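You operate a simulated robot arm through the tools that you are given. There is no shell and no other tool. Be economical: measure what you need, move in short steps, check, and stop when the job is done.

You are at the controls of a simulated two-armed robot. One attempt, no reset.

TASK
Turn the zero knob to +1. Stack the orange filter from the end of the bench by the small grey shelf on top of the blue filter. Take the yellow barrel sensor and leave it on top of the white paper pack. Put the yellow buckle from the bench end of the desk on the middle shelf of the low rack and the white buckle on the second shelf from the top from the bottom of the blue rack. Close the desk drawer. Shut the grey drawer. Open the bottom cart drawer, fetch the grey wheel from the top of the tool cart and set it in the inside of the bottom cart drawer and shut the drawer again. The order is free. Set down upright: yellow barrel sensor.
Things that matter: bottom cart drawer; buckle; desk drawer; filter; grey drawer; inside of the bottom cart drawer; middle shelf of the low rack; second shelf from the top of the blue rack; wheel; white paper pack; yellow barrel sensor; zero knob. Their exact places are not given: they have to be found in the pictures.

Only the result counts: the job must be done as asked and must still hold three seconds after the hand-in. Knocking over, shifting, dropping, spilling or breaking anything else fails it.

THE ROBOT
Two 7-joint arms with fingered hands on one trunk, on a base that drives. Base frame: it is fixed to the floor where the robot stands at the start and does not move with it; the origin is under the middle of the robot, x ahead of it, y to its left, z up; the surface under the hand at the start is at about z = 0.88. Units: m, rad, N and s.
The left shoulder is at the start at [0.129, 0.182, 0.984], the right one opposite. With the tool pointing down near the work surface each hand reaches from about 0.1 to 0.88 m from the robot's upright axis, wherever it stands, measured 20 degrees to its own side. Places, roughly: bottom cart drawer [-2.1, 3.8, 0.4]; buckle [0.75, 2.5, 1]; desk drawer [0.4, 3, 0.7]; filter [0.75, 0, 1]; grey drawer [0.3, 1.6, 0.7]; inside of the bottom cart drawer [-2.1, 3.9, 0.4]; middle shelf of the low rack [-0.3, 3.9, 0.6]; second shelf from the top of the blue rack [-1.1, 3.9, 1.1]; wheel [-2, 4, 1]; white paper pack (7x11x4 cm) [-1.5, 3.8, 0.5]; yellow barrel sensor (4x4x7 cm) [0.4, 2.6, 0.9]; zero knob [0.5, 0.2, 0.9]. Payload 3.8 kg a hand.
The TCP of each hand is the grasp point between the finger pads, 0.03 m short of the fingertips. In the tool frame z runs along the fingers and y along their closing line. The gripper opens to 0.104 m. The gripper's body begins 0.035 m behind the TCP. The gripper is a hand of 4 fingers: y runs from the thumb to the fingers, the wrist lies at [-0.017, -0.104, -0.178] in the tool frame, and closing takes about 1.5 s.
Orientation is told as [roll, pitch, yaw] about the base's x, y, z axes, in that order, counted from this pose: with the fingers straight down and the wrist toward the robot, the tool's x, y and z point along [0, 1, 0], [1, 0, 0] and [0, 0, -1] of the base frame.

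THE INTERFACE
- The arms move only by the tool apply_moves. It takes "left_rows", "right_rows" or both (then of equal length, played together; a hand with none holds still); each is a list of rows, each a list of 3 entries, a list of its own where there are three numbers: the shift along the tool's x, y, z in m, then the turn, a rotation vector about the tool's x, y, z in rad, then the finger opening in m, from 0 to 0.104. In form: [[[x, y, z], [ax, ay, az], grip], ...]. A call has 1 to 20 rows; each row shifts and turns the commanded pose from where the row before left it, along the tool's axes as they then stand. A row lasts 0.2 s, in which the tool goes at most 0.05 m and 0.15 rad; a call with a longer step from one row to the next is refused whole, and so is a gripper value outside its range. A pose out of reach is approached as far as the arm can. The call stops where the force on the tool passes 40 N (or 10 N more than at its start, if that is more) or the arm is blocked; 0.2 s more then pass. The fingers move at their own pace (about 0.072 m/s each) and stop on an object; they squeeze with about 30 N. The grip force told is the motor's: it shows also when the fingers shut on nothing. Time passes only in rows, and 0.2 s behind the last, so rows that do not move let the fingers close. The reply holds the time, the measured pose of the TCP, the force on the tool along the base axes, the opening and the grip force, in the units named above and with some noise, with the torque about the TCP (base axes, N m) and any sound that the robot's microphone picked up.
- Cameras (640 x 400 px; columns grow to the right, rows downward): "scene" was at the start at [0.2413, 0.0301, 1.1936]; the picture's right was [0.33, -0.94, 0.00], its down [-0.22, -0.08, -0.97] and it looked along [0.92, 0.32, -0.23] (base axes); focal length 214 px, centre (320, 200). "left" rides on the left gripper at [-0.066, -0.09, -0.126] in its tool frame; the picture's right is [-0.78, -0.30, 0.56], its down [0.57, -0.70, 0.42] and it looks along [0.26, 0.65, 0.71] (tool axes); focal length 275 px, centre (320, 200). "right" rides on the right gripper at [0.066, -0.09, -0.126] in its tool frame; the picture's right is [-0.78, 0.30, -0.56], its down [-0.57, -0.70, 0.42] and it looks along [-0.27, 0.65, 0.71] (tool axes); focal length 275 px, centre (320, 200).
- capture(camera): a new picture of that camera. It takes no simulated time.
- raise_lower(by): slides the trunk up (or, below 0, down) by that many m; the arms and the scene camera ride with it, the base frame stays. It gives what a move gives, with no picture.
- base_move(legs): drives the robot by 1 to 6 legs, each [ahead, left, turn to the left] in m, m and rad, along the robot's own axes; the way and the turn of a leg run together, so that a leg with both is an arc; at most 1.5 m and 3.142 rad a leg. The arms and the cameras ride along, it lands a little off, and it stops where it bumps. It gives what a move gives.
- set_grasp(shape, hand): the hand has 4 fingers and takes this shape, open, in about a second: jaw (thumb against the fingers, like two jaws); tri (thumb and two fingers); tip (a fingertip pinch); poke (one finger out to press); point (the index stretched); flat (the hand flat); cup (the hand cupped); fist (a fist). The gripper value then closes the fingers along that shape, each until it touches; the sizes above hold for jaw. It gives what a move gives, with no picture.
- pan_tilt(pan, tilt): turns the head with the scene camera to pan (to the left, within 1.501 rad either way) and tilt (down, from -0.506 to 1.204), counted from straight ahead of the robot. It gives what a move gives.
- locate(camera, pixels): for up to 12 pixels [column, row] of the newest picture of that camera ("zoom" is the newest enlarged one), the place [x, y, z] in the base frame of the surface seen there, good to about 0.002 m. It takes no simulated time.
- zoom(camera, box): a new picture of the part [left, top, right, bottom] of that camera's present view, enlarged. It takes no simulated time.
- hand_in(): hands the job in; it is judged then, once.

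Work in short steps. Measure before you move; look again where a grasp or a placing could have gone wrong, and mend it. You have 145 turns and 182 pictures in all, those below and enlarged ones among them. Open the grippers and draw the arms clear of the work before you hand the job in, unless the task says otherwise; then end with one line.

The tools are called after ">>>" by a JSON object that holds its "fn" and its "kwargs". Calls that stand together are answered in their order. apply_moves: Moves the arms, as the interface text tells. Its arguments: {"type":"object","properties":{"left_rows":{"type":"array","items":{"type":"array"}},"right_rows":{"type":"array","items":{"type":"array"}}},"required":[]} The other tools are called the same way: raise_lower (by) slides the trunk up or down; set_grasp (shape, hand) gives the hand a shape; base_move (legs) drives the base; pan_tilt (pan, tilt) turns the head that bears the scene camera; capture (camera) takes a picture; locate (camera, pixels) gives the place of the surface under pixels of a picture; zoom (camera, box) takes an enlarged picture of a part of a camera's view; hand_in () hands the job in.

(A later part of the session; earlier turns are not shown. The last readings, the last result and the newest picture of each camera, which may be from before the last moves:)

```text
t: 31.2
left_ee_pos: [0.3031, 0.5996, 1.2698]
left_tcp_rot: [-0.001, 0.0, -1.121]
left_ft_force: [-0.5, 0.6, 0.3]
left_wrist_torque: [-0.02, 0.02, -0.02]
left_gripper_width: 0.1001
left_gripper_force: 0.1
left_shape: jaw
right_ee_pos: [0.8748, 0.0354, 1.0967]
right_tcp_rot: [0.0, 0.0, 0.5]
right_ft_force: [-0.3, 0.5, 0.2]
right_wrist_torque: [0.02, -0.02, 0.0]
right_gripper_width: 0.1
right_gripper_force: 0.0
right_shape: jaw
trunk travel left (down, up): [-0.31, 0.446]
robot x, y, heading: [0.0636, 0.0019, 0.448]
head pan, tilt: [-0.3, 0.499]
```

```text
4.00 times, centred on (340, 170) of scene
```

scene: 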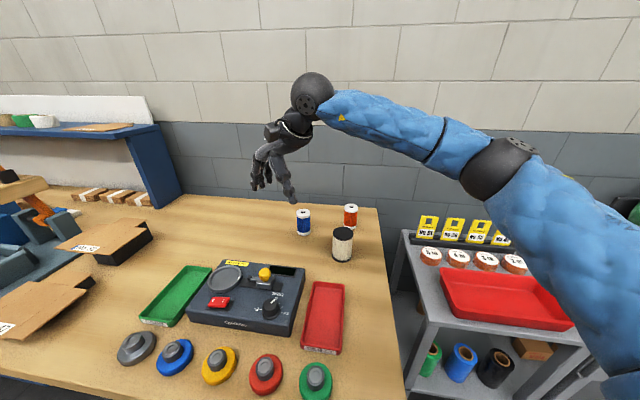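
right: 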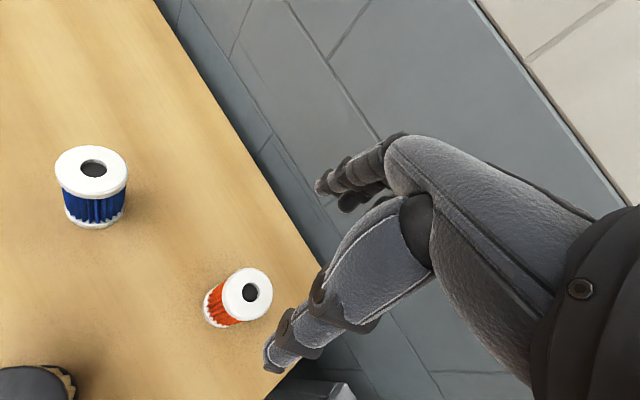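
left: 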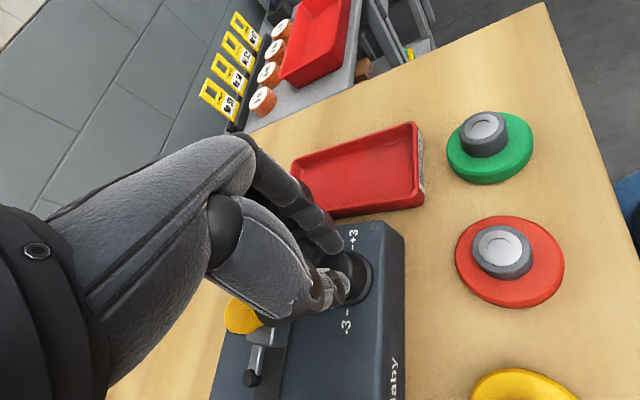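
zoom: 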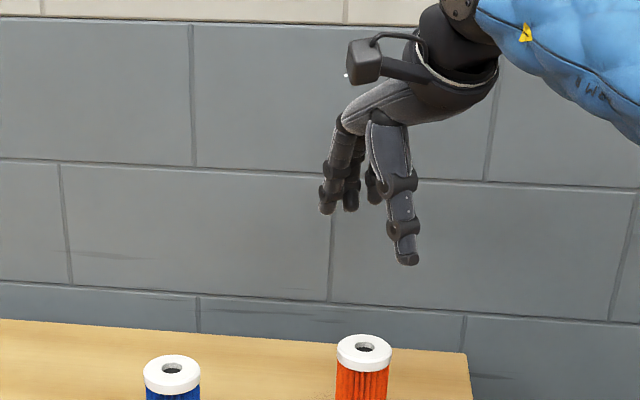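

The hand is well centred over the orange filter. I'll descend 0.162 and close.

>>> {"fn": "apply_moves", "kwargs": {"right_rows": [[[0, 0, 0.045], [0, 0, 0], 0.1], [[0, 0, 0.045], [0, 0, 0], 0.1], [[0, 0, 0.042], [0, 0, 0], 0.1], [[0, 0, 0.03], [0, 0, 0], 0.1], [[0, 0, 0], [0, 0, 0], 0.1], [[0, 0, 0], [0, 0, 0], 0.0], [[0, 0, 0], [0, 0, 0], 0.0], [[0, 0, 0], [0, 0, 0], 0.0], [[0, 0, 0], [0, 0, 0], 0.0], [[0, 0, 0], [0, 0, 0], 0.0], [[0, 0, 0], [0, 0, 0], 0.0]]}}

>>> {"fn": "capture", "kwargs": {"camera": "right"}}

>>> {"fn": "zoom", "kwargs": {"camera": "scene", "box": [260, 160, 420, 260]}}

```text
t: 33.6
left_ee_pos: [0.3034, 0.5997, 1.2686]
left_tcp_rot: [0.0, -0.001, -1.12]
left_ft_force: [0.1, 0.3, 0.2]
left_wrist_torque: [0.01, 0.02, 0.01]
left_gripper_width: 0.0996
left_gripper_force: 0.0
left_shape: jaw
right_ee_pos: [0.8754, 0.0362, 0.9366]
right_tcp_rot: [0.0, 0.001, 0.499]
right_ft_force: [-0.3, -0.4, 0.0]
right_wrist_torque: [0.01, 0.02, 0.02]
right_gripper_width: 0.0403
right_gripper_force: 29.8
right_shape: jaw
trunk travel left (down, up): [-0.31, 0.446]
robot x, y, heading: [0.059, 0.0016, 0.452]
head pan, tilt: [-0.3, 0.499]
```

```text
150 pictures are left
```

right: 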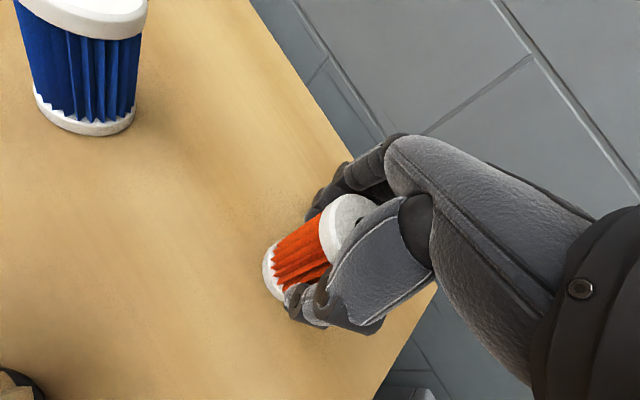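

```text
4.00 times, centred on (340, 210) of scene
```

zoom: 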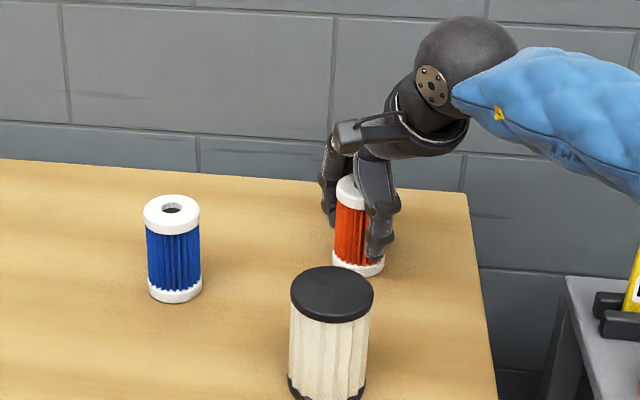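

The filter is gripped at 0.040. I'll lift 0.13 and move it over the blue filter.

>>> {"fn": "apply_moves", "kwargs": {"right_rows": [[[0, 0, -0.03], [0, 0, 0], 0.0], [[0, 0, -0.05], [0, 0, 0], 0.0], [[0, 0, -0.05], [0, 0, 0], 0.0], [[0.0415, 0.0048, 0], [0, 0, 0], 0.0], [[0.0415, 0.0048, 0], [0, 0, 0], 0.0], [[0.0415, 0.0048, 0], [0, 0, 0], 0.0], [[0.0415, 0.0048, 0], [0, 0, 0], 0.0], [[0, 0, 0], [0, 0, 0], 0.0]]}}

>>> {"fn": "capture", "kwargs": {"camera": "scene"}}

>>> {"fn": "zoom", "kwargs": {"camera": "scene", "box": [240, 140, 400, 240]}}

>>> {"fn": "capture", "kwargs": {"camera": "right"}}

```text
t: 35.4
left_ee_pos: [0.3033, 0.5999, 1.2698]
left_tcp_rot: [-0.001, 0.002, -1.123]
left_ft_force: [0.1, 0.1, 0.6]
left_wrist_torque: [-0.03, 0.02, 0.03]
left_gripper_width: 0.1001
left_gripper_force: 0.1
left_shape: jaw
right_ee_pos: [0.81, 0.1871, 1.0691]
right_tcp_rot: [0.001, -0.001, 0.499]
right_ft_force: [0.1, 0.7, -1.3]
right_wrist_torque: [-0.01, -0.01, 0.02]
right_gripper_width: 0.0398
right_gripper_force: 29.7
right_shape: jaw
trunk travel left (down, up): [-0.31, 0.446]
robot x, y, heading: [0.0628, -0.002, 0.452]
head pan, tilt: [-0.3, 0.499]
```

```text
148 pictures are left
```

scene: 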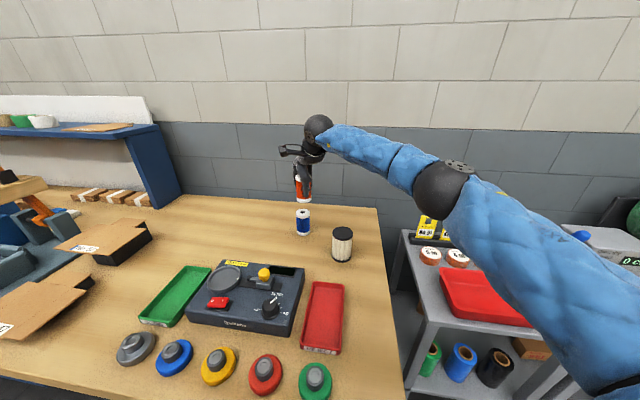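

```text
4.00 times, centred on (320, 190) of scene
```

zoom: 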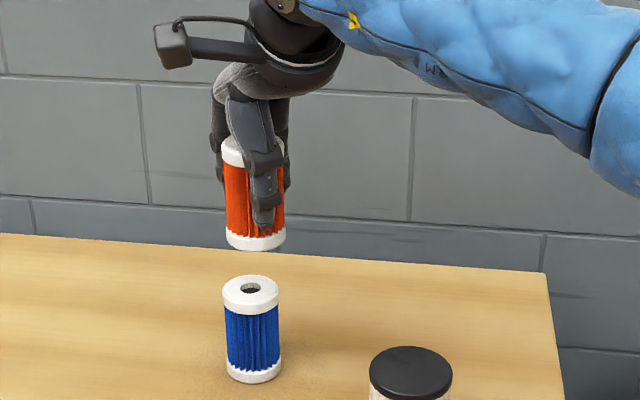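

```text
146 pictures are left
```

right: 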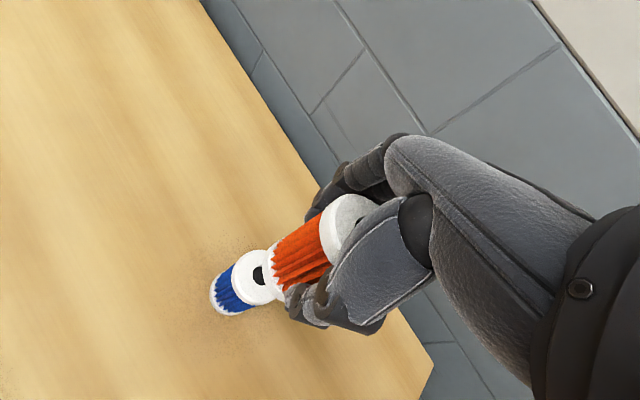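

>>> {"fn": "locate", "kwargs": {"camera": "zoom", "pixels": [[229, 238], [282, 238], [245, 241], [262, 245], [227, 150], [252, 302], [226, 303], [278, 303], [250, 280], [252, 312]]}}

>>> {"fn": "locate", "kwargs": {"camera": "right", "pixels": [[345, 215], [275, 270], [245, 275], [335, 205], [257, 255], [262, 298]]}}

```text
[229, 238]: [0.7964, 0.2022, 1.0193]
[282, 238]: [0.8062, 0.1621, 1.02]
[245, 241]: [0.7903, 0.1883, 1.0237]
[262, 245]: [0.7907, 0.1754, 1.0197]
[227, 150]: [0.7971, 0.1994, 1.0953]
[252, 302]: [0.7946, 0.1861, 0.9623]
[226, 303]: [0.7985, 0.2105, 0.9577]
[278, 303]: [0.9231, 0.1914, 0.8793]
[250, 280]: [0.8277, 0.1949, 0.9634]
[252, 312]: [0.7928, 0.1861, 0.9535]
```

```text
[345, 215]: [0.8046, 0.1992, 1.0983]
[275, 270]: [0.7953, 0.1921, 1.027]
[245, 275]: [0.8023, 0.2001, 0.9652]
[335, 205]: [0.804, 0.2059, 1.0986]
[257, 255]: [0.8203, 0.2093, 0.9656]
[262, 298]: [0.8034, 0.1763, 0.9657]
```

The orange filter sits about (0.0025, 0.005) off the blue one, and its bottom is at z≈1.015 against a top of 0.963. I'll correct that, then descend most of the way.

>>> {"fn": "apply_moves", "kwargs": {"right_rows": [[[0.0032, 0.0046, 0], [0, 0, 0], 0.0], [[0, 0, 0.02], [0, 0, 0], 0.0], [[0, 0, 0.02], [0, 0, 0], 0.0], [[0, 0, 0.003], [0, 0, 0], 0.0], [[0, 0, 0], [0, 0, 0], 0.0]]}}

>>> {"fn": "zoom", "kwargs": {"camera": "scene", "box": [256, 160, 352, 220]}}

>>> {"fn": "zoom", "kwargs": {"camera": "right", "box": [180, 150, 420, 300]}}

```text
t: 36.6
left_ee_pos: [0.3028, 0.6001, 1.2697]
left_tcp_rot: [0.001, -0.001, -1.121]
left_ft_force: [0.3, -0.3, 0.1]
left_wrist_torque: [0.0, -0.04, 0.0]
left_gripper_width: 0.0999
left_gripper_force: 0.0
left_shape: jaw
right_ee_pos: [0.8135, 0.1923, 1.022]
right_tcp_rot: [0.0, 0.002, 0.499]
right_ft_force: [0.1, 0.1, -1.0]
right_wrist_torque: [0.01, 0.02, 0.03]
right_gripper_width: 0.0403
right_gripper_force: 30.3
right_shape: jaw
trunk travel left (down, up): [-0.31, 0.446]
robot x, y, heading: [0.0612, 0.0026, 0.449]
head pan, tilt: [-0.3, 0.499]
```

```text
6.67 times, centred on (304, 190) of scene
```

zoom: 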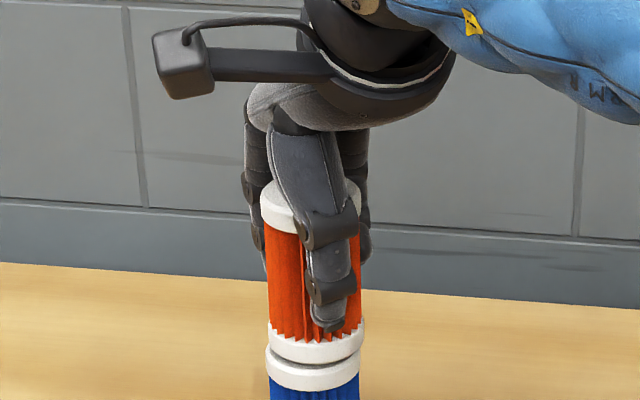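

```text
2.67 times, centred on (300, 225) of right
```

zoom: 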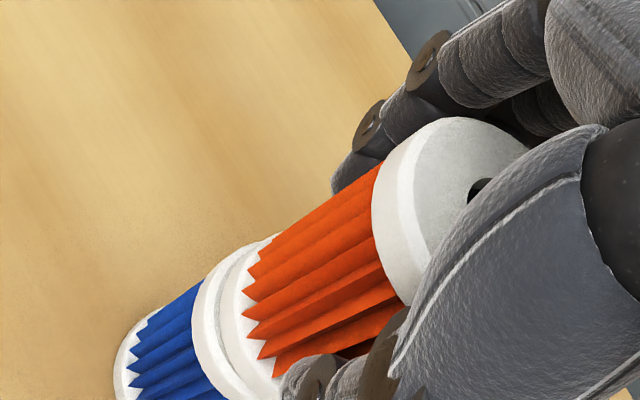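

They're aligned within about 1.5 mm, with a gap of a few mm. I'll creep down until there's contact.

>>> {"fn": "apply_moves", "kwargs": {"right_rows": [[[0.001, 0, 0.0015], [0, 0, 0], 0.0], [[0, 0, 0.0015], [0, 0, 0], 0.0], [[0, 0, 0], [0, 0, 0], 0.0]]}}

>>> {"fn": "zoom", "kwargs": {"camera": "scene", "box": [272, 180, 336, 220]}}

```text
t: 37.4
left_ee_pos: [0.3034, 0.6002, 1.2699]
left_tcp_rot: [0.0, 0.001, -1.12]
left_ft_force: [-1.2, 0.6, -0.2]
left_wrist_torque: [0.01, 0.02, 0.01]
left_gripper_width: 0.1001
left_gripper_force: 0.1
left_shape: jaw
right_ee_pos: [0.8121, 0.193, 1.0222]
right_tcp_rot: [-0.001, 0.001, 0.5]
right_ft_force: [0.1, -0.1, -1.9]
right_wrist_torque: [0.01, -0.02, -0.01]
right_gripper_width: 0.0402
right_gripper_force: 30.2
right_shape: jaw
trunk travel left (down, up): [-0.31, 0.446]
robot x, y, heading: [0.0646, 0.0039, 0.45]
head pan, tilt: [-0.3, 0.499]
```

```text
10.00 times, centred on (304, 200) of scene
```

zoom: 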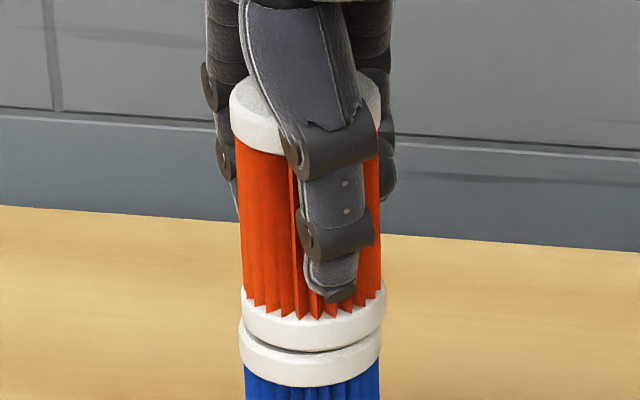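

>>> {"fn": "apply_moves", "kwargs": {"right_rows": [[[0, 0, 0.0015], [0, 0, 0], 0.0], [[0, 0, 0.0015], [0, 0, 0], 0.0], [[0, 0, 0], [0, 0, 0], 0.0]]}}

>>> {"fn": "zoom", "kwargs": {"camera": "scene", "box": [272, 180, 336, 220]}}

```text
t: 38.2
left_ee_pos: [0.3025, 0.5998, 1.2693]
left_tcp_rot: [0.001, 0.0, -1.121]
left_ft_force: [0.7, -0.4, -0.3]
left_wrist_torque: [0.03, -0.02, 0.01]
left_gripper_width: 0.0998
left_gripper_force: 0.1
left_shape: jaw
right_ee_pos: [0.8125, 0.1931, 1.0191]
right_tcp_rot: [-0.001, -0.002, 0.5]
right_ft_force: [-0.6, -0.1, 3.6]
right_wrist_torque: [0.02, -0.07, -0.04]
right_gripper_width: 0.0399
right_gripper_force: 29.6
right_shape: jaw
trunk travel left (down, up): [-0.31, 0.446]
robot x, y, heading: [0.0597, -0.0009, 0.452]
head pan, tilt: [-0.3, 0.499]
```

```text
10.00 times, centred on (304, 200) of scene
```

zoom: 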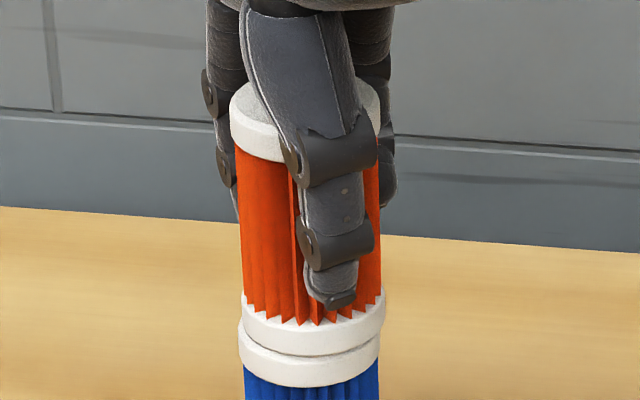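

Contact: 3.6 N upward and no visible gap. I'll open slowly and withdraw straight up.

>>> {"fn": "apply_moves", "kwargs": {"right_rows": [[[0, 0, 0], [0, 0, 0], 0.05], [[0, 0, 0], [0, 0, 0], 0.06], [[0, 0, 0], [0, 0, 0], 0.075], [[0, 0, 0], [0, 0, 0], 0.09], [[0, 0, 0], [0, 0, 0], 0.1], [[0, 0, -0.03], [0, 0, 0], 0.1], [[0, 0, -0.05], [0, 0, 0], 0.1], [[0, 0, -0.05], [0, 0, 0], 0.1], [[0, 0, -0.05], [0, 0, 0], 0.1]]}}

>>> {"fn": "capture", "kwargs": {"camera": "scene"}}

```text
t: 40.2
left_ee_pos: [0.3032, 0.5991, 1.2694]
left_tcp_rot: [0.0, 0.002, -1.119]
left_ft_force: [-0.2, -0.3, 0.8]
left_wrist_torque: [0.04, 0.0, 0.01]
left_gripper_width: 0.1
left_gripper_force: 0.2
left_shape: jaw
right_ee_pos: [0.8028, 0.1917, 1.1873]
right_tcp_rot: [0.0, 0.002, 0.503]
right_ft_force: [0.6, 0.0, -0.2]
right_wrist_torque: [0.04, -0.01, -0.03]
right_gripper_width: 0.0998
right_gripper_force: 0.1
right_shape: jaw
right hand out of reach, approached as far as the arm can: row 9
trunk travel left (down, up): [-0.31, 0.446]
robot x, y, heading: [0.0646, -0.0021, 0.45]
head pan, tilt: [-0.3, 0.499]
```

```text
141 pictures are left
```

scene: 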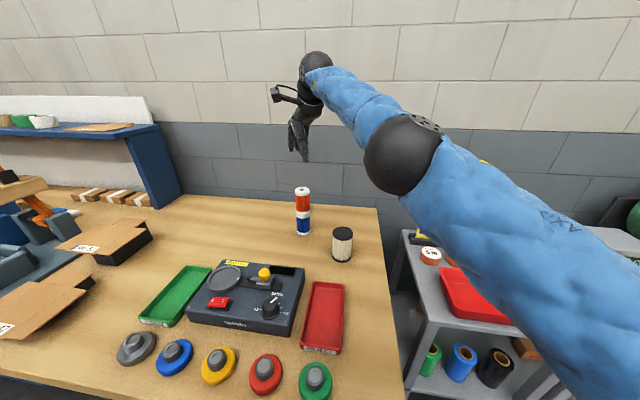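

The stack stands well. I'll retract the right hand, back off and face +x, then slide left toward the grey drawer.

>>> {"fn": "apply_moves", "kwargs": {"right_rows": [[[0, -0.045, -0.01], [0, 0, 0.1], 0.1], [[0, -0.045, -0.01], [0, 0, 0.1], 0.1], [[0, -0.045, -0.01], [0, 0, 0.1], 0.1], [[0, -0.045, 0], [0, 0, 0], 0.1], [[0, -0.045, 0], [0, 0, 0], 0.1], [[0, -0.045, 0], [0, 0, 0], 0.1], [[0, -0.045, 0], [0, 0, 0], 0.1]]}}

>>> {"fn": "base_move", "kwargs": {"legs": [[-0.55, 0, 0], [0, 0, -0.45], [0, 1.3, 0]]}}

>>> {"fn": "pan_tilt", "kwargs": {"pan": 0.3, "tilt": 0.4}}

>>> {"fn": "capture", "kwargs": {"camera": "scene"}}

```text
t: 41.8
left_ee_pos: [0.3036, 0.5997, 1.2699]
left_tcp_rot: [-0.001, 0.0, -1.122]
left_ft_force: [0.3, -0.4, 0.4]
left_wrist_torque: [-0.01, 0.0, 0.03]
left_gripper_width: 0.1003
left_gripper_force: 0.0
left_shape: jaw
right_ee_pos: [0.787, 0.1817, 1.2309]
right_tcp_rot: [0.0, 0.003, 0.352]
right_ft_force: [0.2, 0.0, 0.2]
right_wrist_torque: [0.01, -0.02, 0.02]
right_gripper_width: 0.1
right_gripper_force: 0.0
right_shape: jaw
right hand out of reach, approached as far as the arm can: row 1, 2, 3, 4, 5, 6, 7
trunk travel left (down, up): [-0.31, 0.446]
robot x, y, heading: [0.0627, 0.0002, 0.453]
head pan, tilt: [-0.3, 0.499]
```

```text
t: 52.5
left_ee_pos: [0.035, 1.5457, 1.27]
left_tcp_rot: [0.0, 0.0, -1.553]
left_ft_force: [0.0, 0.6, 0.1]
left_wrist_torque: [0.01, 0.02, -0.03]
left_gripper_width: 0.0997
left_gripper_force: 0.1
left_shape: jaw
right_ee_pos: [0.3017, 0.9646, 1.2301]
right_tcp_rot: [0.001, 0.002, -0.075]
right_ft_force: [0.3, 0.4, -0.1]
right_wrist_torque: [-0.02, -0.01, -0.01]
right_gripper_width: 0.1
right_gripper_force: 0.1
right_shape: jaw
trunk travel left (down, up): [-0.31, 0.446]
robot x, y, heading: [-0.4343, 1.1015, 0.018]
head pan, tilt: [-0.3, 0.499]
```

```text
t: 53.5
left_ee_pos: [0.0353, 1.5455, 1.2686]
left_tcp_rot: [0.0, 0.0, -1.55]
left_ft_force: [-0.6, 0.3, -0.4]
left_wrist_torque: [0.0, -0.05, 0.0]
left_gripper_width: 0.1
left_gripper_force: 0.1
left_shape: jaw
right_ee_pos: [0.3011, 0.9651, 1.2292]
right_tcp_rot: [0.0, 0.002, -0.079]
right_ft_force: [-0.2, -0.6, -0.3]
right_wrist_torque: [-0.01, 0.01, 0.02]
right_gripper_width: 0.0998
right_gripper_force: 0.1
right_shape: jaw
trunk travel left (down, up): [-0.31, 0.446]
robot x, y, heading: [-0.4352, 1.1001, 0.018]
head pan, tilt: [0.3, 0.4]
```

```text
140 pictures are left
```

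scene: 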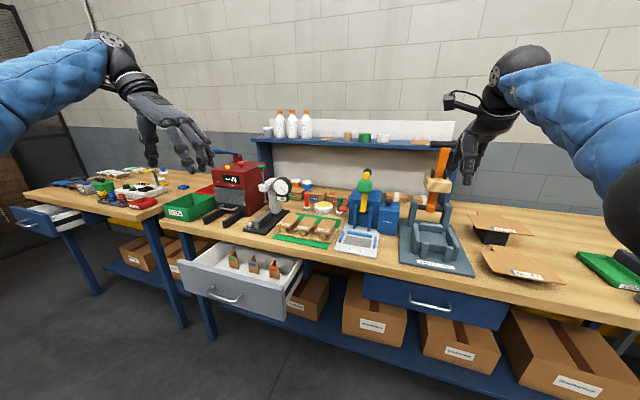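

The grey drawer is open, with its handle at (225,298), and the desk drawer at (30,215) is open too. I'll measure the grey drawer.

>>> {"fn": "zoom", "kwargs": {"camera": "scene", "box": [160, 220, 320, 320]}}

>>> {"fn": "locate", "kwargs": {"camera": "zoom", "pixels": [[260, 305], [190, 285], [330, 325], [255, 260], [110, 180], [440, 300], [270, 330], [100, 240], [420, 350], [130, 95], [600, 150]]}}

>>> {"fn": "locate", "kwargs": {"camera": "scene", "pixels": [[430, 303], [30, 222], [15, 218], [60, 228]]}}

```text
4.00 times, centred on (240, 270) of scene
```

zoom: 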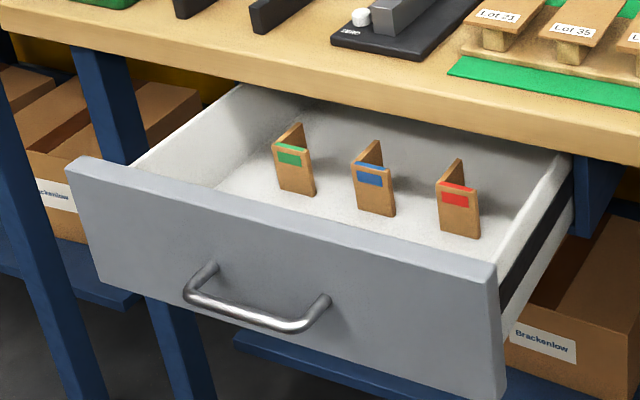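

```text
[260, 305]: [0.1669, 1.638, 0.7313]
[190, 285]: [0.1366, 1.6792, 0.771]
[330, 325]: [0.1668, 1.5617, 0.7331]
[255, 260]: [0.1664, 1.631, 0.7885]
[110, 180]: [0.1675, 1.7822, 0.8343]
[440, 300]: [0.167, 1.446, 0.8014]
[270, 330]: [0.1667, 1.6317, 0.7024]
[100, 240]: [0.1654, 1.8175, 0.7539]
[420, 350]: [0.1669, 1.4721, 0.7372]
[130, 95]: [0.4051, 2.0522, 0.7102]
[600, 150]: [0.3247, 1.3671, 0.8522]
```

```text
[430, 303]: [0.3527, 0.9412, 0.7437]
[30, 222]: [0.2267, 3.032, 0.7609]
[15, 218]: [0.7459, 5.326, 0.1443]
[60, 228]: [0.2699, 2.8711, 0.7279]
```

The drawer face is at x=0.167 (y 1.42–1.82, z 0.69–0.845) and the handle is at (0.137, 1.62, 0.77); closed should be about x=0.353. I'll retract the right hand and point it forward for pushing.

>>> {"fn": "apply_moves", "kwargs": {"right_rows": [[[0, -0.045, 0], [0, 0, 0], 0.1], [[0, -0.045, 0], [0, 0, 0], 0.1], [[0, -0.045, 0], [0, 0, 0], 0.1], [[0, -0.045, 0], [0, 0, 0], 0.1], [[0, -0.045, 0], [0, 0, 0], 0.1], [[0, -0.045, 0], [0, 0, 0], 0.1], [[0, 0, 0], [0, 0, 0], 0.1]]}}

>>> {"fn": "base_move", "kwargs": {"legs": [[0, 0.72, -0.018]]}}

```text
t: 55.1
left_ee_pos: [0.0366, 1.5459, 1.2689]
left_tcp_rot: [-0.001, 0.0, -1.551]
left_ft_force: [0.2, -0.1, -1.0]
left_wrist_torque: [-0.01, -0.02, 0.03]
left_gripper_width: 0.1
left_gripper_force: 0.0
left_shape: jaw
right_ee_pos: [0.3011, 0.9637, 1.2298]
right_tcp_rot: [-0.001, 0.002, -0.077]
right_ft_force: [0.5, 0.3, -0.7]
right_wrist_torque: [0.0, 0.0, 0.05]
right_gripper_width: 0.0999
right_gripper_force: 0.0
right_shape: jaw
right hand out of reach, approached as far as the arm can: row 1, 2, 3, 4, 5, 6
trunk travel left (down, up): [-0.31, 0.446]
robot x, y, heading: [-0.4321, 1.1018, 0.022]
head pan, tilt: [0.3, 0.4]
```

```text
t: 56.9
left_ee_pos: [-0.0219, 1.7338, 1.2695]
left_tcp_rot: [0.0, -0.004, -1.403]
left_ft_force: [0.3, 1.2, 0.5]
left_wrist_torque: [-0.06, -0.02, 0.0]
left_gripper_width: 0.1001
left_gripper_force: 0.1
left_shape: jaw
right_ee_pos: [0.3277, 1.1971, 1.2283]
right_tcp_rot: [-0.001, 0.0, 0.073]
right_ft_force: [-0.3, 0.4, -0.4]
right_wrist_torque: [-0.06, 0.02, -0.03]
right_gripper_width: 0.0998
right_gripper_force: 0.0
right_shape: jaw
trunk travel left (down, up): [-0.31, 0.446]
robot x, y, heading: [-0.4145, 1.2195, 0.169]
head pan, tilt: [0.3, 0.4]
stopped in leg 1: the robot was blocked; the commanded pose is now the measured one
```

The base was blocked while sliding left. I'll look to the left and down.

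>>> {"fn": "pan_tilt", "kwargs": {"pan": 1.3, "tilt": 0.7}}

>>> {"fn": "capture", "kwargs": {"camera": "scene"}}

>>> {"fn": "pan_tilt", "kwargs": {"pan": 0.4, "tilt": 1.0}}

>>> {"fn": "capture", "kwargs": {"camera": "scene"}}

```text
t: 58.2
left_ee_pos: [-0.0211, 1.7297, 1.27]
left_tcp_rot: [0.003, 0.0, -1.403]
left_ft_force: [0.6, -0.9, 0.4]
left_wrist_torque: [-0.01, 0.02, 0.0]
left_gripper_width: 0.0998
left_gripper_force: 0.0
left_shape: jaw
right_ee_pos: [0.3271, 1.1935, 1.2304]
right_tcp_rot: [0.0, 0.001, 0.069]
right_ft_force: [-0.1, 0.1, -0.3]
right_wrist_torque: [0.02, 0.03, 0.01]
right_gripper_width: 0.1002
right_gripper_force: 0.0
right_shape: jaw
trunk travel left (down, up): [-0.31, 0.446]
robot x, y, heading: [-0.4226, 1.2212, 0.172]
head pan, tilt: [1.3, 0.7]
```

```text
138 pictures are left
```

scene: 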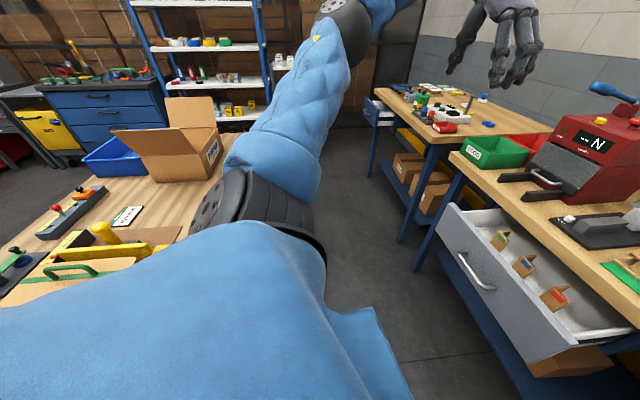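

```text
t: 59.4
left_ee_pos: [-0.0212, 1.7296, 1.2704]
left_tcp_rot: [0.001, -0.001, -1.402]
left_ft_force: [-0.3, -0.2, 0.8]
left_wrist_torque: [0.0, 0.01, 0.01]
left_gripper_width: 0.1
left_gripper_force: 0.1
left_shape: jaw
right_ee_pos: [0.3294, 1.1941, 1.2306]
right_tcp_rot: [0.0, 0.002, 0.071]
right_ft_force: [0.3, 0.2, 0.5]
right_wrist_torque: [0.01, -0.01, -0.04]
right_gripper_width: 0.0998
right_gripper_force: 0.0
right_shape: jaw
trunk travel left (down, up): [-0.31, 0.446]
robot x, y, heading: [-0.4162, 1.2198, 0.174]
head pan, tilt: [0.4, 1.0]
```

```text
137 pictures are left
```

scene: 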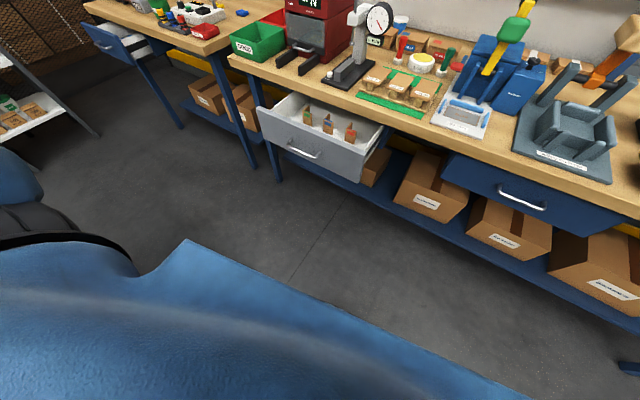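

There's another workbench on the left behind. I'll drive away from it, forward and squared up to +x, then measure its edge.

>>> {"fn": "base_move", "kwargs": {"legs": [[0.18, 0, -0.17]]}}

>>> {"fn": "pan_tilt", "kwargs": {"pan": 1.5, "tilt": 0.7}}

>>> {"fn": "capture", "kwargs": {"camera": "scene"}}

>>> {"fn": "locate", "kwargs": {"camera": "scene", "pixels": [[330, 320], [250, 240], [180, 240], [230, 150], [400, 200], [480, 300]]}}

```text
t: 60.9
left_ee_pos: [0.2424, 1.6723, 1.2693]
left_tcp_rot: [0.0, 0.0, -1.57]
left_ft_force: [-0.6, 0.0, -0.4]
left_wrist_torque: [0.01, 0.03, -0.04]
left_gripper_width: 0.0997
left_gripper_force: 0.2
left_shape: jaw
right_ee_pos: [0.497, 1.0847, 1.2285]
right_tcp_rot: [-0.001, 0.002, -0.096]
right_ft_force: [-0.5, 0.3, 0.2]
right_wrist_torque: [0.0, 0.05, -0.01]
right_gripper_width: 0.1
right_gripper_force: 0.1
right_shape: jaw
trunk travel left (down, up): [-0.31, 0.446]
robot x, y, heading: [-0.2356, 1.2327, 0.004]
head pan, tilt: [0.4, 1.0]
```

```text
t: 62.2
left_ee_pos: [0.2401, 1.6724, 1.2702]
left_tcp_rot: [0.002, 0.0, -1.57]
left_ft_force: [0.6, -0.3, 0.1]
left_wrist_torque: [0.01, 0.04, 0.0]
left_gripper_width: 0.1
left_gripper_force: 0.0
left_shape: jaw
right_ee_pos: [0.4953, 1.0847, 1.2298]
right_tcp_rot: [0.0, 0.002, -0.095]
right_ft_force: [0.4, 0.3, -0.7]
right_wrist_torque: [0.03, 0.03, 0.0]
right_gripper_width: 0.1
right_gripper_force: 0.2
right_shape: jaw
trunk travel left (down, up): [-0.31, 0.446]
robot x, y, heading: [-0.2378, 1.2369, 0.003]
head pan, tilt: [1.499, 0.7]
```

```text
136 pictures are left
```

scene: 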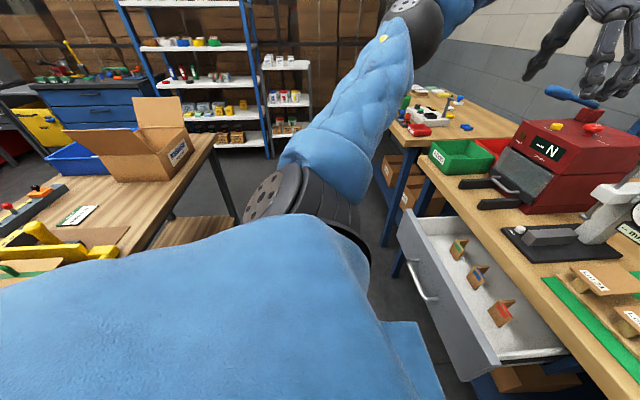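

```text
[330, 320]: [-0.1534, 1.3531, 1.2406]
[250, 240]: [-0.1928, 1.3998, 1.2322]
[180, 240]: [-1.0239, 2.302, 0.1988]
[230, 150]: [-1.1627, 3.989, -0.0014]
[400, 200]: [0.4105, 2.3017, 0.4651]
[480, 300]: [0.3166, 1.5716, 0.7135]
```

>>> {"fn": "locate", "kwargs": {"camera": "scene", "pixels": [[214, 138], [190, 190], [160, 225], [130, 255], [150, 165], [290, 125], [200, 115], [430, 180]]}}

```text
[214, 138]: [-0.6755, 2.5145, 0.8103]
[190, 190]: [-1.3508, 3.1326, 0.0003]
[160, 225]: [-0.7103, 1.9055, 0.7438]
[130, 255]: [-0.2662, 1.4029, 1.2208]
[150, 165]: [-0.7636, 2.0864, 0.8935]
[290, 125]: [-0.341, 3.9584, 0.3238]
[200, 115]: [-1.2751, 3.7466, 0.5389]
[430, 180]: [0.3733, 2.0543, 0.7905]
```

The aisle runs from x≈-0.675 to 0.137 at the drawers. First I'll unstick the right arm with a small retract test.

>>> {"fn": "apply_moves", "kwargs": {"right_rows": [[[0, -0.03, 0], [0, 0, 0], 0.1], [[0, -0.03, 0], [0, 0, 0], 0.1], [[0, -0.03, 0], [0, 0, 0], 0.1], [[0, -0.03, 0], [0, 0, 0], 0.1]]}}

>>> {"fn": "pan_tilt", "kwargs": {"pan": -0.2, "tilt": 0.3}}

>>> {"fn": "capture", "kwargs": {"camera": "scene"}}

```text
t: 63.2
left_ee_pos: [0.2404, 1.6725, 1.2704]
left_tcp_rot: [0.001, 0.0, -1.571]
left_ft_force: [0.3, -0.2, -0.3]
left_wrist_torque: [-0.03, -0.02, 0.0]
left_gripper_width: 0.1001
left_gripper_force: 0.0
left_shape: jaw
right_ee_pos: [0.4959, 1.0853, 1.23]
right_tcp_rot: [0.0, 0.002, -0.096]
right_ft_force: [0.2, -1.4, 0.0]
right_wrist_torque: [0.0, 0.05, -0.01]
right_gripper_width: 0.0996
right_gripper_force: 0.1
right_shape: jaw
right hand out of reach, approached as far as the arm can: row 1, 2, 3, 4
trunk travel left (down, up): [-0.31, 0.446]
robot x, y, heading: [-0.235, 1.232, 0.006]
head pan, tilt: [1.499, 0.7]
```

```text
t: 64.9
left_ee_pos: [0.2407, 1.6723, 1.269]
left_tcp_rot: [0.002, 0.001, -1.571]
left_ft_force: [0.2, 0.3, 0.4]
left_wrist_torque: [-0.01, -0.03, 0.0]
left_gripper_width: 0.0998
left_gripper_force: 0.0
left_shape: jaw
right_ee_pos: [0.4956, 1.0848, 1.2294]
right_tcp_rot: [0.0, 0.003, -0.097]
right_ft_force: [-0.6, 0.6, 0.1]
right_wrist_torque: [-0.02, 0.03, -0.02]
right_gripper_width: 0.1
right_gripper_force: 0.1
right_shape: jaw
trunk travel left (down, up): [-0.31, 0.446]
robot x, y, heading: [-0.2362, 1.2354, 0.003]
head pan, tilt: [-0.201, 0.3]
```

```text
135 pictures are left
```

scene: 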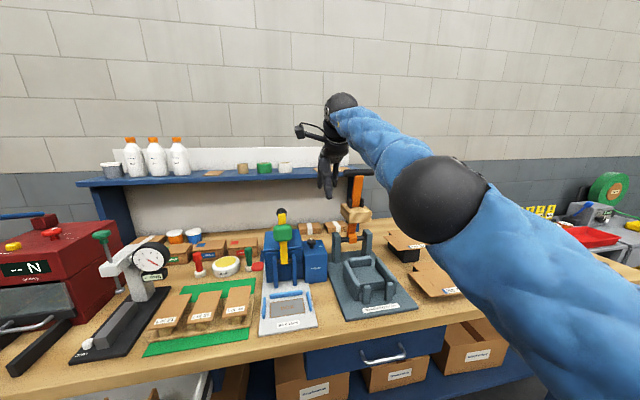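

The right wrist seems to be at a joint limit because the hand is above the shoulder. I'll back off 0.15 m and lower the hand, which should free it.

>>> {"fn": "base_move", "kwargs": {"legs": [[-0.15, 0, 0]]}}

>>> {"fn": "apply_moves", "kwargs": {"right_rows": [[[0, -0.02, 0.04], [0, 0, 0], 0.1], [[0, -0.02, 0.04], [0, 0, 0], 0.1], [[0, -0.02, 0.04], [0, 0, 0], 0.1], [[0, 0, 0], [0, 0, 0], 0.1]]}}

```text
t: 66.3
left_ee_pos: [0.0887, 1.6727, 1.2719]
left_tcp_rot: [0.004, 0.0, -1.569]
left_ft_force: [0.6, -0.1, -0.1]
left_wrist_torque: [0.05, -0.01, 0.01]
left_gripper_width: 0.1
left_gripper_force: 0.0
left_shape: jaw
right_ee_pos: [0.345, 1.0873, 1.2315]
right_tcp_rot: [0.001, 0.001, -0.095]
right_ft_force: [-0.1, 0.3, 0.3]
right_wrist_torque: [-0.01, -0.01, 0.03]
right_gripper_width: 0.0997
right_gripper_force: 0.1
right_shape: jaw
trunk travel left (down, up): [-0.31, 0.446]
robot x, y, heading: [-0.3846, 1.2371, 0.007]
head pan, tilt: [-0.201, 0.3]
```

```text
t: 67.3
left_ee_pos: [0.0901, 1.6729, 1.2704]
left_tcp_rot: [0.001, -0.001, -1.571]
left_ft_force: [0.1, -0.9, -0.1]
left_wrist_torque: [-0.04, -0.04, 0.01]
left_gripper_width: 0.1
left_gripper_force: 0.0
left_shape: jaw
right_ee_pos: [0.3525, 1.0802, 1.2184]
right_tcp_rot: [0.0, 0.003, -0.095]
right_ft_force: [0.0, 0.8, 1.0]
right_wrist_torque: [-0.01, -0.02, 0.0]
right_gripper_width: 0.0998
right_gripper_force: 0.1
right_shape: jaw
right hand out of reach, approached as far as the arm can: row 1, 2, 3
trunk travel left (down, up): [-0.31, 0.446]
robot x, y, heading: [-0.385, 1.236, 0.002]
head pan, tilt: [-0.201, 0.3]
```

I'll try a yaw rotation the other way plus lowering, to get off the joint limit.

>>> {"fn": "apply_moves", "kwargs": {"right_rows": [[[0, 0.04, 0], [0, 0, -0.1], 0.1], [[0, 0.04, 0.02], [0, 0, -0.1], 0.1], [[0, 0.04, 0.02], [0, 0, -0.1], 0.1], [[0, 0, 0.03], [0, 0, -0.1], 0.1], [[0, 0, 0.03], [0, 0, -0.1], 0.1], [[0, 0, 0], [0, 0, 0], 0.1]]}}

>>> {"fn": "capture", "kwargs": {"camera": "scene"}}

```text
t: 68.7
left_ee_pos: [0.0905, 1.6722, 1.27]
left_tcp_rot: [0.002, 0.0, -1.57]
left_ft_force: [-0.4, 0.2, 0.4]
left_wrist_torque: [0.01, 0.0, -0.06]
left_gripper_width: 0.0999
left_gripper_force: 0.0
left_shape: jaw
right_ee_pos: [0.3652, 1.0736, 1.1291]
right_tcp_rot: [0.001, 0.008, 0.222]
right_ft_force: [-0.1, -0.2, -0.9]
right_wrist_torque: [0.02, 0.05, 0.03]
right_gripper_width: 0.0998
right_gripper_force: 0.0
right_shape: jaw
right hand out of reach, approached as far as the arm can: row 1, 2, 3
trunk travel left (down, up): [-0.31, 0.446]
robot x, y, heading: [-0.3864, 1.2345, 0.007]
head pan, tilt: [-0.201, 0.3]
```

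```text
134 pictures are left
```

scene: 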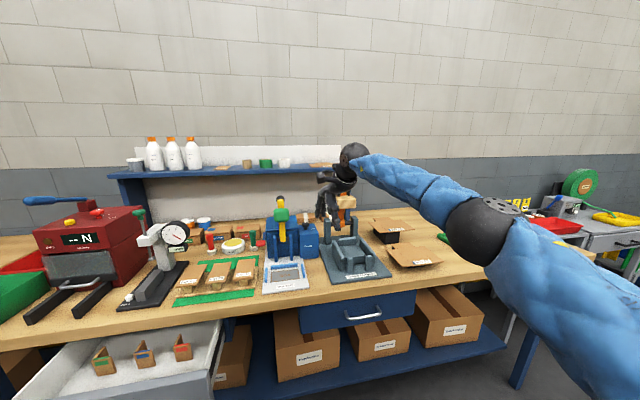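

It's free now. I'll retract the right hand back toward the robot.

>>> {"fn": "apply_moves", "kwargs": {"right_rows": [[[0, -0.04, 0], [0, 0, 0], 0.1], [[0, -0.04, 0], [0, 0, 0], 0.1], [[0, -0.04, 0], [0, 0, 0], 0.1], [[0, -0.04, 0], [0, 0, 0], 0.1], [[0, -0.04, 0], [0, 0, 0], 0.1], [[0, -0.04, 0], [0, 0, 0], 0.1], [[0, 0, 0], [0, 0, 0], 0.1]]}}

```text
t: 70.3
left_ee_pos: [0.0915, 1.6726, 1.2714]
left_tcp_rot: [0.001, -0.001, -1.568]
left_ft_force: [0.0, 0.5, 0.2]
left_wrist_torque: [0.01, -0.01, -0.03]
left_gripper_width: 0.1001
left_gripper_force: 0.0
left_shape: jaw
right_ee_pos: [0.1309, 1.0204, 1.1314]
right_tcp_rot: [-0.001, 0.009, 0.221]
right_ft_force: [-0.1, -0.7, -1.1]
right_wrist_torque: [-0.03, -0.02, -0.01]
right_gripper_width: 0.0999
right_gripper_force: 0.1
right_shape: jaw
trunk travel left (down, up): [-0.31, 0.446]
robot x, y, heading: [-0.3876, 1.2374, 0.001]
head pan, tilt: [-0.201, 0.3]
```

Now I'll drive to about (-0.30, 1.82) in front of the grey drawer and rotate the right hand to point forward.

>>> {"fn": "base_move", "kwargs": {"legs": [[0.09, 0, 0], [0, 0.58, 0]]}}

>>> {"fn": "apply_moves", "kwargs": {"right_rows": [[[0, 0, -0.01], [-0.15, 0, 0], 0.05], [[0, 0, -0.01], [-0.15, 0, 0], 0.05], [[0, 0, -0.01], [-0.15, 0, 0], 0.05], [[0, 0, 0], [-0.15, 0, 0], 0.05], [[0, 0, 0], [-0.15, 0, 0], 0.05], [[0, 0, 0], [-0.15, 0, 0], 0.0], [[0, 0, 0], [-0.15, 0, 0], 0.0], [[0, 0, 0], [-0.15, 0, 0], 0.0], [[0, 0, 0], [-0.15, 0, 0], 0.0], [[0, 0, 0], [-0.15, 0, 0], 0.0], [[0, 0, 0], [-0.071, 0, 0], 0.0], [[0, 0, 0], [0, 0, 0], 0.0]]}}

>>> {"fn": "pan_tilt", "kwargs": {"pan": -0.2, "tilt": 0.7}}

>>> {"fn": "capture", "kwargs": {"camera": "scene"}}

```text
t: 74.3
left_ee_pos: [0.1789, 2.2575, 1.2696]
left_tcp_rot: [0.003, -0.001, -1.564]
left_ft_force: [0.0, 0.9, -0.6]
left_wrist_torque: [-0.02, -0.01, 0.02]
left_gripper_width: 0.1
left_gripper_force: 0.1
left_shape: jaw
right_ee_pos: [0.2236, 1.6054, 1.132]
right_tcp_rot: [0.001, 0.009, 0.228]
right_ft_force: [-0.1, 0.1, 0.0]
right_wrist_torque: [-0.04, 0.0, 0.0]
right_gripper_width: 0.0998
right_gripper_force: 0.1
right_shape: jaw
trunk travel left (down, up): [-0.31, 0.446]
robot x, y, heading: [-0.2919, 1.8141, 0.01]
head pan, tilt: [-0.201, 0.3]
```

```text
t: 76.9
left_ee_pos: [0.1781, 2.256, 1.27]
left_tcp_rot: [0.002, 0.0, -1.564]
left_ft_force: [-0.2, 0.4, 0.2]
left_wrist_torque: [0.01, -0.03, 0.01]
left_gripper_width: 0.1
left_gripper_force: 0.0
left_shape: jaw
right_ee_pos: [0.215, 1.6254, 1.1689]
right_tcp_rot: [-0.045, -0.936, 0.315]
right_ft_force: [-0.8, 0.4, -0.8]
right_wrist_torque: [-0.01, 0.01, -0.03]
right_gripper_width: 0.0
right_gripper_force: 30.2
right_shape: jaw
right hand out of reach, approached as far as the arm can: row 7, 8, 9, 10, 11
trunk travel left (down, up): [-0.31, 0.446]
robot x, y, heading: [-0.2955, 1.8139, 0.013]
head pan, tilt: [-0.201, 0.3]
```

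```text
t: 77.8
left_ee_pos: [0.1779, 2.2554, 1.2707]
left_tcp_rot: [0.001, 0.001, -1.564]
left_ft_force: [0.2, 0.5, 0.4]
left_wrist_torque: [0.0, 0.03, 0.01]
left_gripper_width: 0.1
left_gripper_force: 0.1
left_shape: jaw
right_ee_pos: [0.2154, 1.6261, 1.1681]
right_tcp_rot: [-0.044, -0.935, 0.315]
right_ft_force: [-1.2, -0.2, 1.0]
right_wrist_torque: [0.03, 0.04, -0.01]
right_gripper_width: 0.0001
right_gripper_force: 30.2
right_shape: jaw
trunk travel left (down, up): [-0.31, 0.446]
robot x, y, heading: [-0.2936, 1.8184, 0.012]
head pan, tilt: [-0.201, 0.7]
```

```text
133 pictures are left
```

scene: 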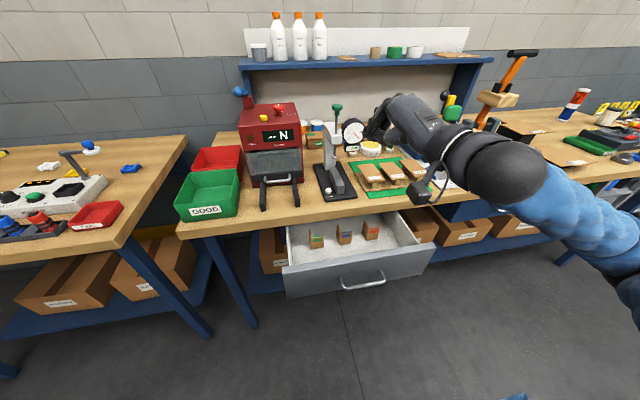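

Pitch stops at about -0.94, but there the hand is nearly horizontal, so it still works for pushing. I'll undo the excess command, pull back 0.15 m, then lower the trunk.

>>> {"fn": "apply_moves", "kwargs": {"right_rows": [[[0, 0, 0], [0.15, 0, 0], 0.0], [[0, 0, 0], [0.15, 0, 0], 0.0], [[0, 0, 0], [0.15, 0, 0], 0.0], [[0, 0, 0], [0.15, 0, 0], 0.0], [[0.008, -0.021, -0.03], [0, 0, 0], 0.0], [[0.008, -0.021, -0.03], [0, 0, 0], 0.0], [[0.008, -0.021, -0.03], [0, 0, 0], 0.0], [[0.008, -0.021, -0.03], [0, 0, 0], 0.0], [[0, 0, 0], [0, 0, 0], 0.0]]}}

>>> {"fn": "set_grasp", "kwargs": {"hand": "right", "shape": "fist"}}

>>> {"fn": "raise_lower", "kwargs": {"by": -0.25}}

>>> {"fn": "capture", "kwargs": {"camera": "scene"}}

```text
t: 79.8
left_ee_pos: [0.1784, 2.257, 1.2709]
left_tcp_rot: [0.0, 0.0, -1.563]
left_ft_force: [-0.2, 1.1, -0.3]
left_wrist_torque: [0.0, 0.03, -0.03]
left_gripper_width: 0.1002
left_gripper_force: 0.0
left_shape: jaw
right_ee_pos: [0.094, 1.6102, 1.2442]
right_tcp_rot: [0.0, -0.364, 0.227]
right_ft_force: [0.4, -0.2, 0.4]
right_wrist_torque: [-0.02, 0.04, -0.02]
right_gripper_width: 0.0
right_gripper_force: 29.9
right_shape: jaw
trunk travel left (down, up): [-0.31, 0.446]
robot x, y, heading: [-0.2921, 1.817, 0.008]
head pan, tilt: [-0.201, 0.7]
```

```text
t: 80.7
left_ee_pos: [0.1778, 2.2564, 1.2699]
left_tcp_rot: [0.001, 0.001, -1.564]
left_ft_force: [0.1, 0.8, 0.0]
left_wrist_torque: [0.01, 0.02, -0.01]
left_gripper_width: 0.1002
left_gripper_force: 0.0
left_shape: jaw
right_ee_pos: [0.0932, 1.6104, 1.2447]
right_tcp_rot: [0.0, -0.363, 0.226]
right_ft_force: [0.4, -0.4, 0.4]
right_wrist_torque: [0.02, -0.01, 0.01]
right_gripper_width: 0.0
right_gripper_force: 0.1
right_shape: fist
trunk travel left (down, up): [-0.31, 0.446]
robot x, y, heading: [-0.2949, 1.8167, 0.01]
head pan, tilt: [-0.201, 0.7]
```

```text
t: 83.3
left_ee_pos: [0.1783, 2.2572, 1.0192]
left_tcp_rot: [0.002, -0.001, -1.563]
left_ft_force: [0.0, 0.2, 0.6]
left_wrist_torque: [0.01, -0.03, 0.0]
left_gripper_width: 0.0999
left_gripper_force: 0.0
left_shape: jaw
right_ee_pos: [0.1599, 1.6087, 0.9441]
right_tcp_rot: [0.034, -0.207, 0.217]
right_ft_force: [-0.1, -0.2, 0.2]
right_wrist_torque: [0.01, 0.0, 0.0]
right_gripper_width: 0.0
right_gripper_force: 0.1
right_shape: fist
trunk travel left (down, up): [-0.06, 0.696]
robot x, y, heading: [-0.2967, 1.8175, 0.013]
head pan, tilt: [-0.201, 0.7]
```

```text
132 pictures are left
```

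scene: 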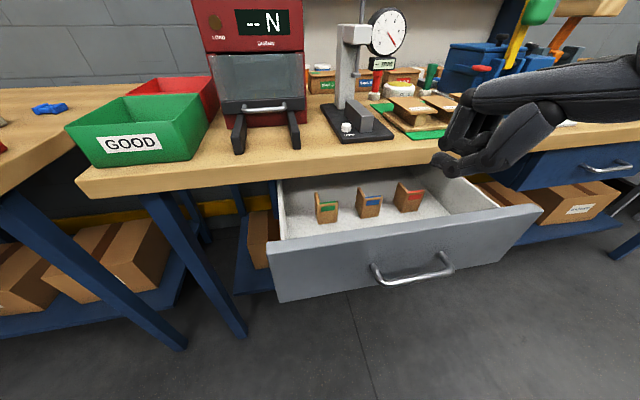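

The hand ended at (0.16, 1.61, 0.94), above the drawer front, with its pitch changed. I'll pull it back toward the robot before doing anything else, then look.

>>> {"fn": "apply_moves", "kwargs": {"right_rows": [[[0.006, -0.029, -0.008], [0, 0, 0], 0.0], [[0.006, -0.029, -0.006], [0, 0, 0], 0.0], [[0.006, -0.029, -0.006], [0, 0, 0], 0.0], [[0.006, -0.029, -0.006], [0, 0, 0], 0.0], [[0, 0, 0], [0, 0, 0], 0.0]]}}

>>> {"fn": "pan_tilt", "kwargs": {"pan": -0.6, "tilt": 0.8}}

>>> {"fn": "capture", "kwargs": {"camera": "scene"}}

```text
t: 84.5
left_ee_pos: [0.1784, 2.2555, 1.0199]
left_tcp_rot: [0.001, 0.0, -1.564]
left_ft_force: [0.3, -0.1, 0.1]
left_wrist_torque: [0.01, 0.02, -0.01]
left_gripper_width: 0.1
left_gripper_force: 0.1
left_shape: jaw
right_ee_pos: [0.0616, 1.6047, 0.9921]
right_tcp_rot: [0.036, -0.204, 0.218]
right_ft_force: [-0.2, 0.5, -0.5]
right_wrist_torque: [0.01, -0.01, -0.01]
right_gripper_width: 0.0001
right_gripper_force: 0.0
right_shape: fist
right hand out of reach, approached as far as the arm can: row 1, 2, 3, 4
trunk travel left (down, up): [-0.06, 0.696]
robot x, y, heading: [-0.2949, 1.8182, 0.014]
head pan, tilt: [-0.201, 0.7]
```

```text
t: 85.4
left_ee_pos: [0.179, 2.257, 1.02]
left_tcp_rot: [0.002, -0.001, -1.562]
left_ft_force: [0.2, -0.2, -0.6]
left_wrist_torque: [-0.01, 0.01, 0.01]
left_gripper_width: 0.0998
left_gripper_force: 0.0
left_shape: jaw
right_ee_pos: [0.0619, 1.6037, 0.9907]
right_tcp_rot: [0.035, -0.202, 0.217]
right_ft_force: [0.0, 0.0, -0.1]
right_wrist_torque: [-0.03, -0.02, 0.03]
right_gripper_width: 0.0002
right_gripper_force: 0.0
right_shape: fist
trunk travel left (down, up): [-0.06, 0.696]
robot x, y, heading: [-0.2946, 1.8179, 0.016]
head pan, tilt: [-0.6, 0.799]
```

```text
131 pictures are left
```

scene: 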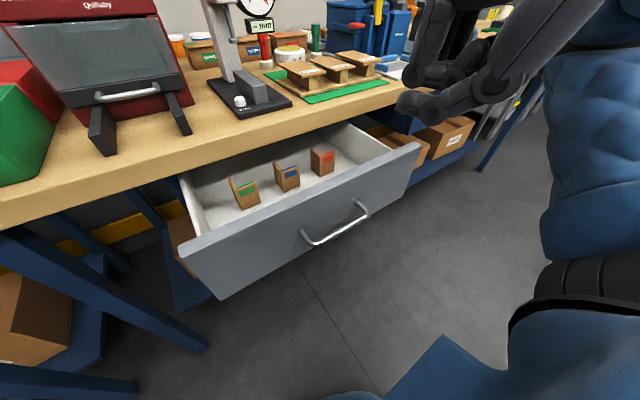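

The arm is too folded here. I'll back the base 0.11 m and pitch the hand forward again.

>>> {"fn": "base_move", "kwargs": {"legs": [[-0.11, 0, -0.015]]}}

>>> {"fn": "apply_moves", "kwargs": {"right_rows": [[[0, 0.01, 0], [-0.1, 0, 0], 0.0], [[0, 0.01, 0], [-0.1, 0, 0], 0.0], [[0, 0.01, 0], [-0.1, 0, 0], 0.0], [[0, 0.01, 0], [-0.1, 0, 0], 0.0], [[0, 0.0, 0], [-0.1, 0, 0], 0.0], [[0, 0.0, 0], [-0.1, 0, 0], 0.0], [[0, 0.0, 0], [-0.1, 0, 0], 0.0]]}}

>>> {"fn": "capture", "kwargs": {"camera": "scene"}}

```text
t: 86.5
left_ee_pos: [0.0793, 2.2474, 1.0193]
left_tcp_rot: [0.003, 0.003, -1.582]
left_ft_force: [-0.5, 0.7, 0.1]
left_wrist_torque: [0.02, -0.03, 0.0]
left_gripper_width: 0.0997
left_gripper_force: 0.1
left_shape: jaw
right_ee_pos: [-0.0492, 1.5963, 0.9918]
right_tcp_rot: [0.036, -0.203, 0.198]
right_ft_force: [-0.6, -0.3, -1.0]
right_wrist_torque: [-0.04, -0.03, 0.03]
right_gripper_width: 0.0
right_gripper_force: 0.0
right_shape: fist
trunk travel left (down, up): [-0.06, 0.696]
robot x, y, heading: [-0.4011, 1.8164, -0.007]
head pan, tilt: [-0.6, 0.799]
```

```text
t: 88.1
left_ee_pos: [0.0805, 2.2474, 1.0191]
left_tcp_rot: [0.003, -0.001, -1.582]
left_ft_force: [0.3, -0.6, -0.3]
left_wrist_torque: [-0.02, -0.03, -0.02]
left_gripper_width: 0.0997
left_gripper_force: 0.1
left_shape: jaw
right_ee_pos: [0.0153, 1.5932, 1.1158]
right_tcp_rot: [0.054, -0.901, 0.163]
right_ft_force: [-0.3, -0.7, 0.3]
right_wrist_torque: [0.01, -0.04, 0.0]
right_gripper_width: 0.0002
right_gripper_force: 0.1
right_shape: fist
right hand out of reach, approached as far as the arm can: row 1, 2, 3, 4, 5, 6, 7
trunk travel left (down, up): [-0.06, 0.696]
robot x, y, heading: [-0.4016, 1.8179, -0.008]
head pan, tilt: [-0.6, 0.799]
```

```text
130 pictures are left
```

scene: 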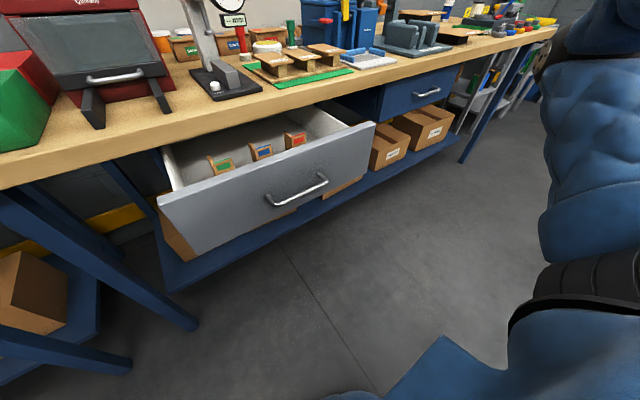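

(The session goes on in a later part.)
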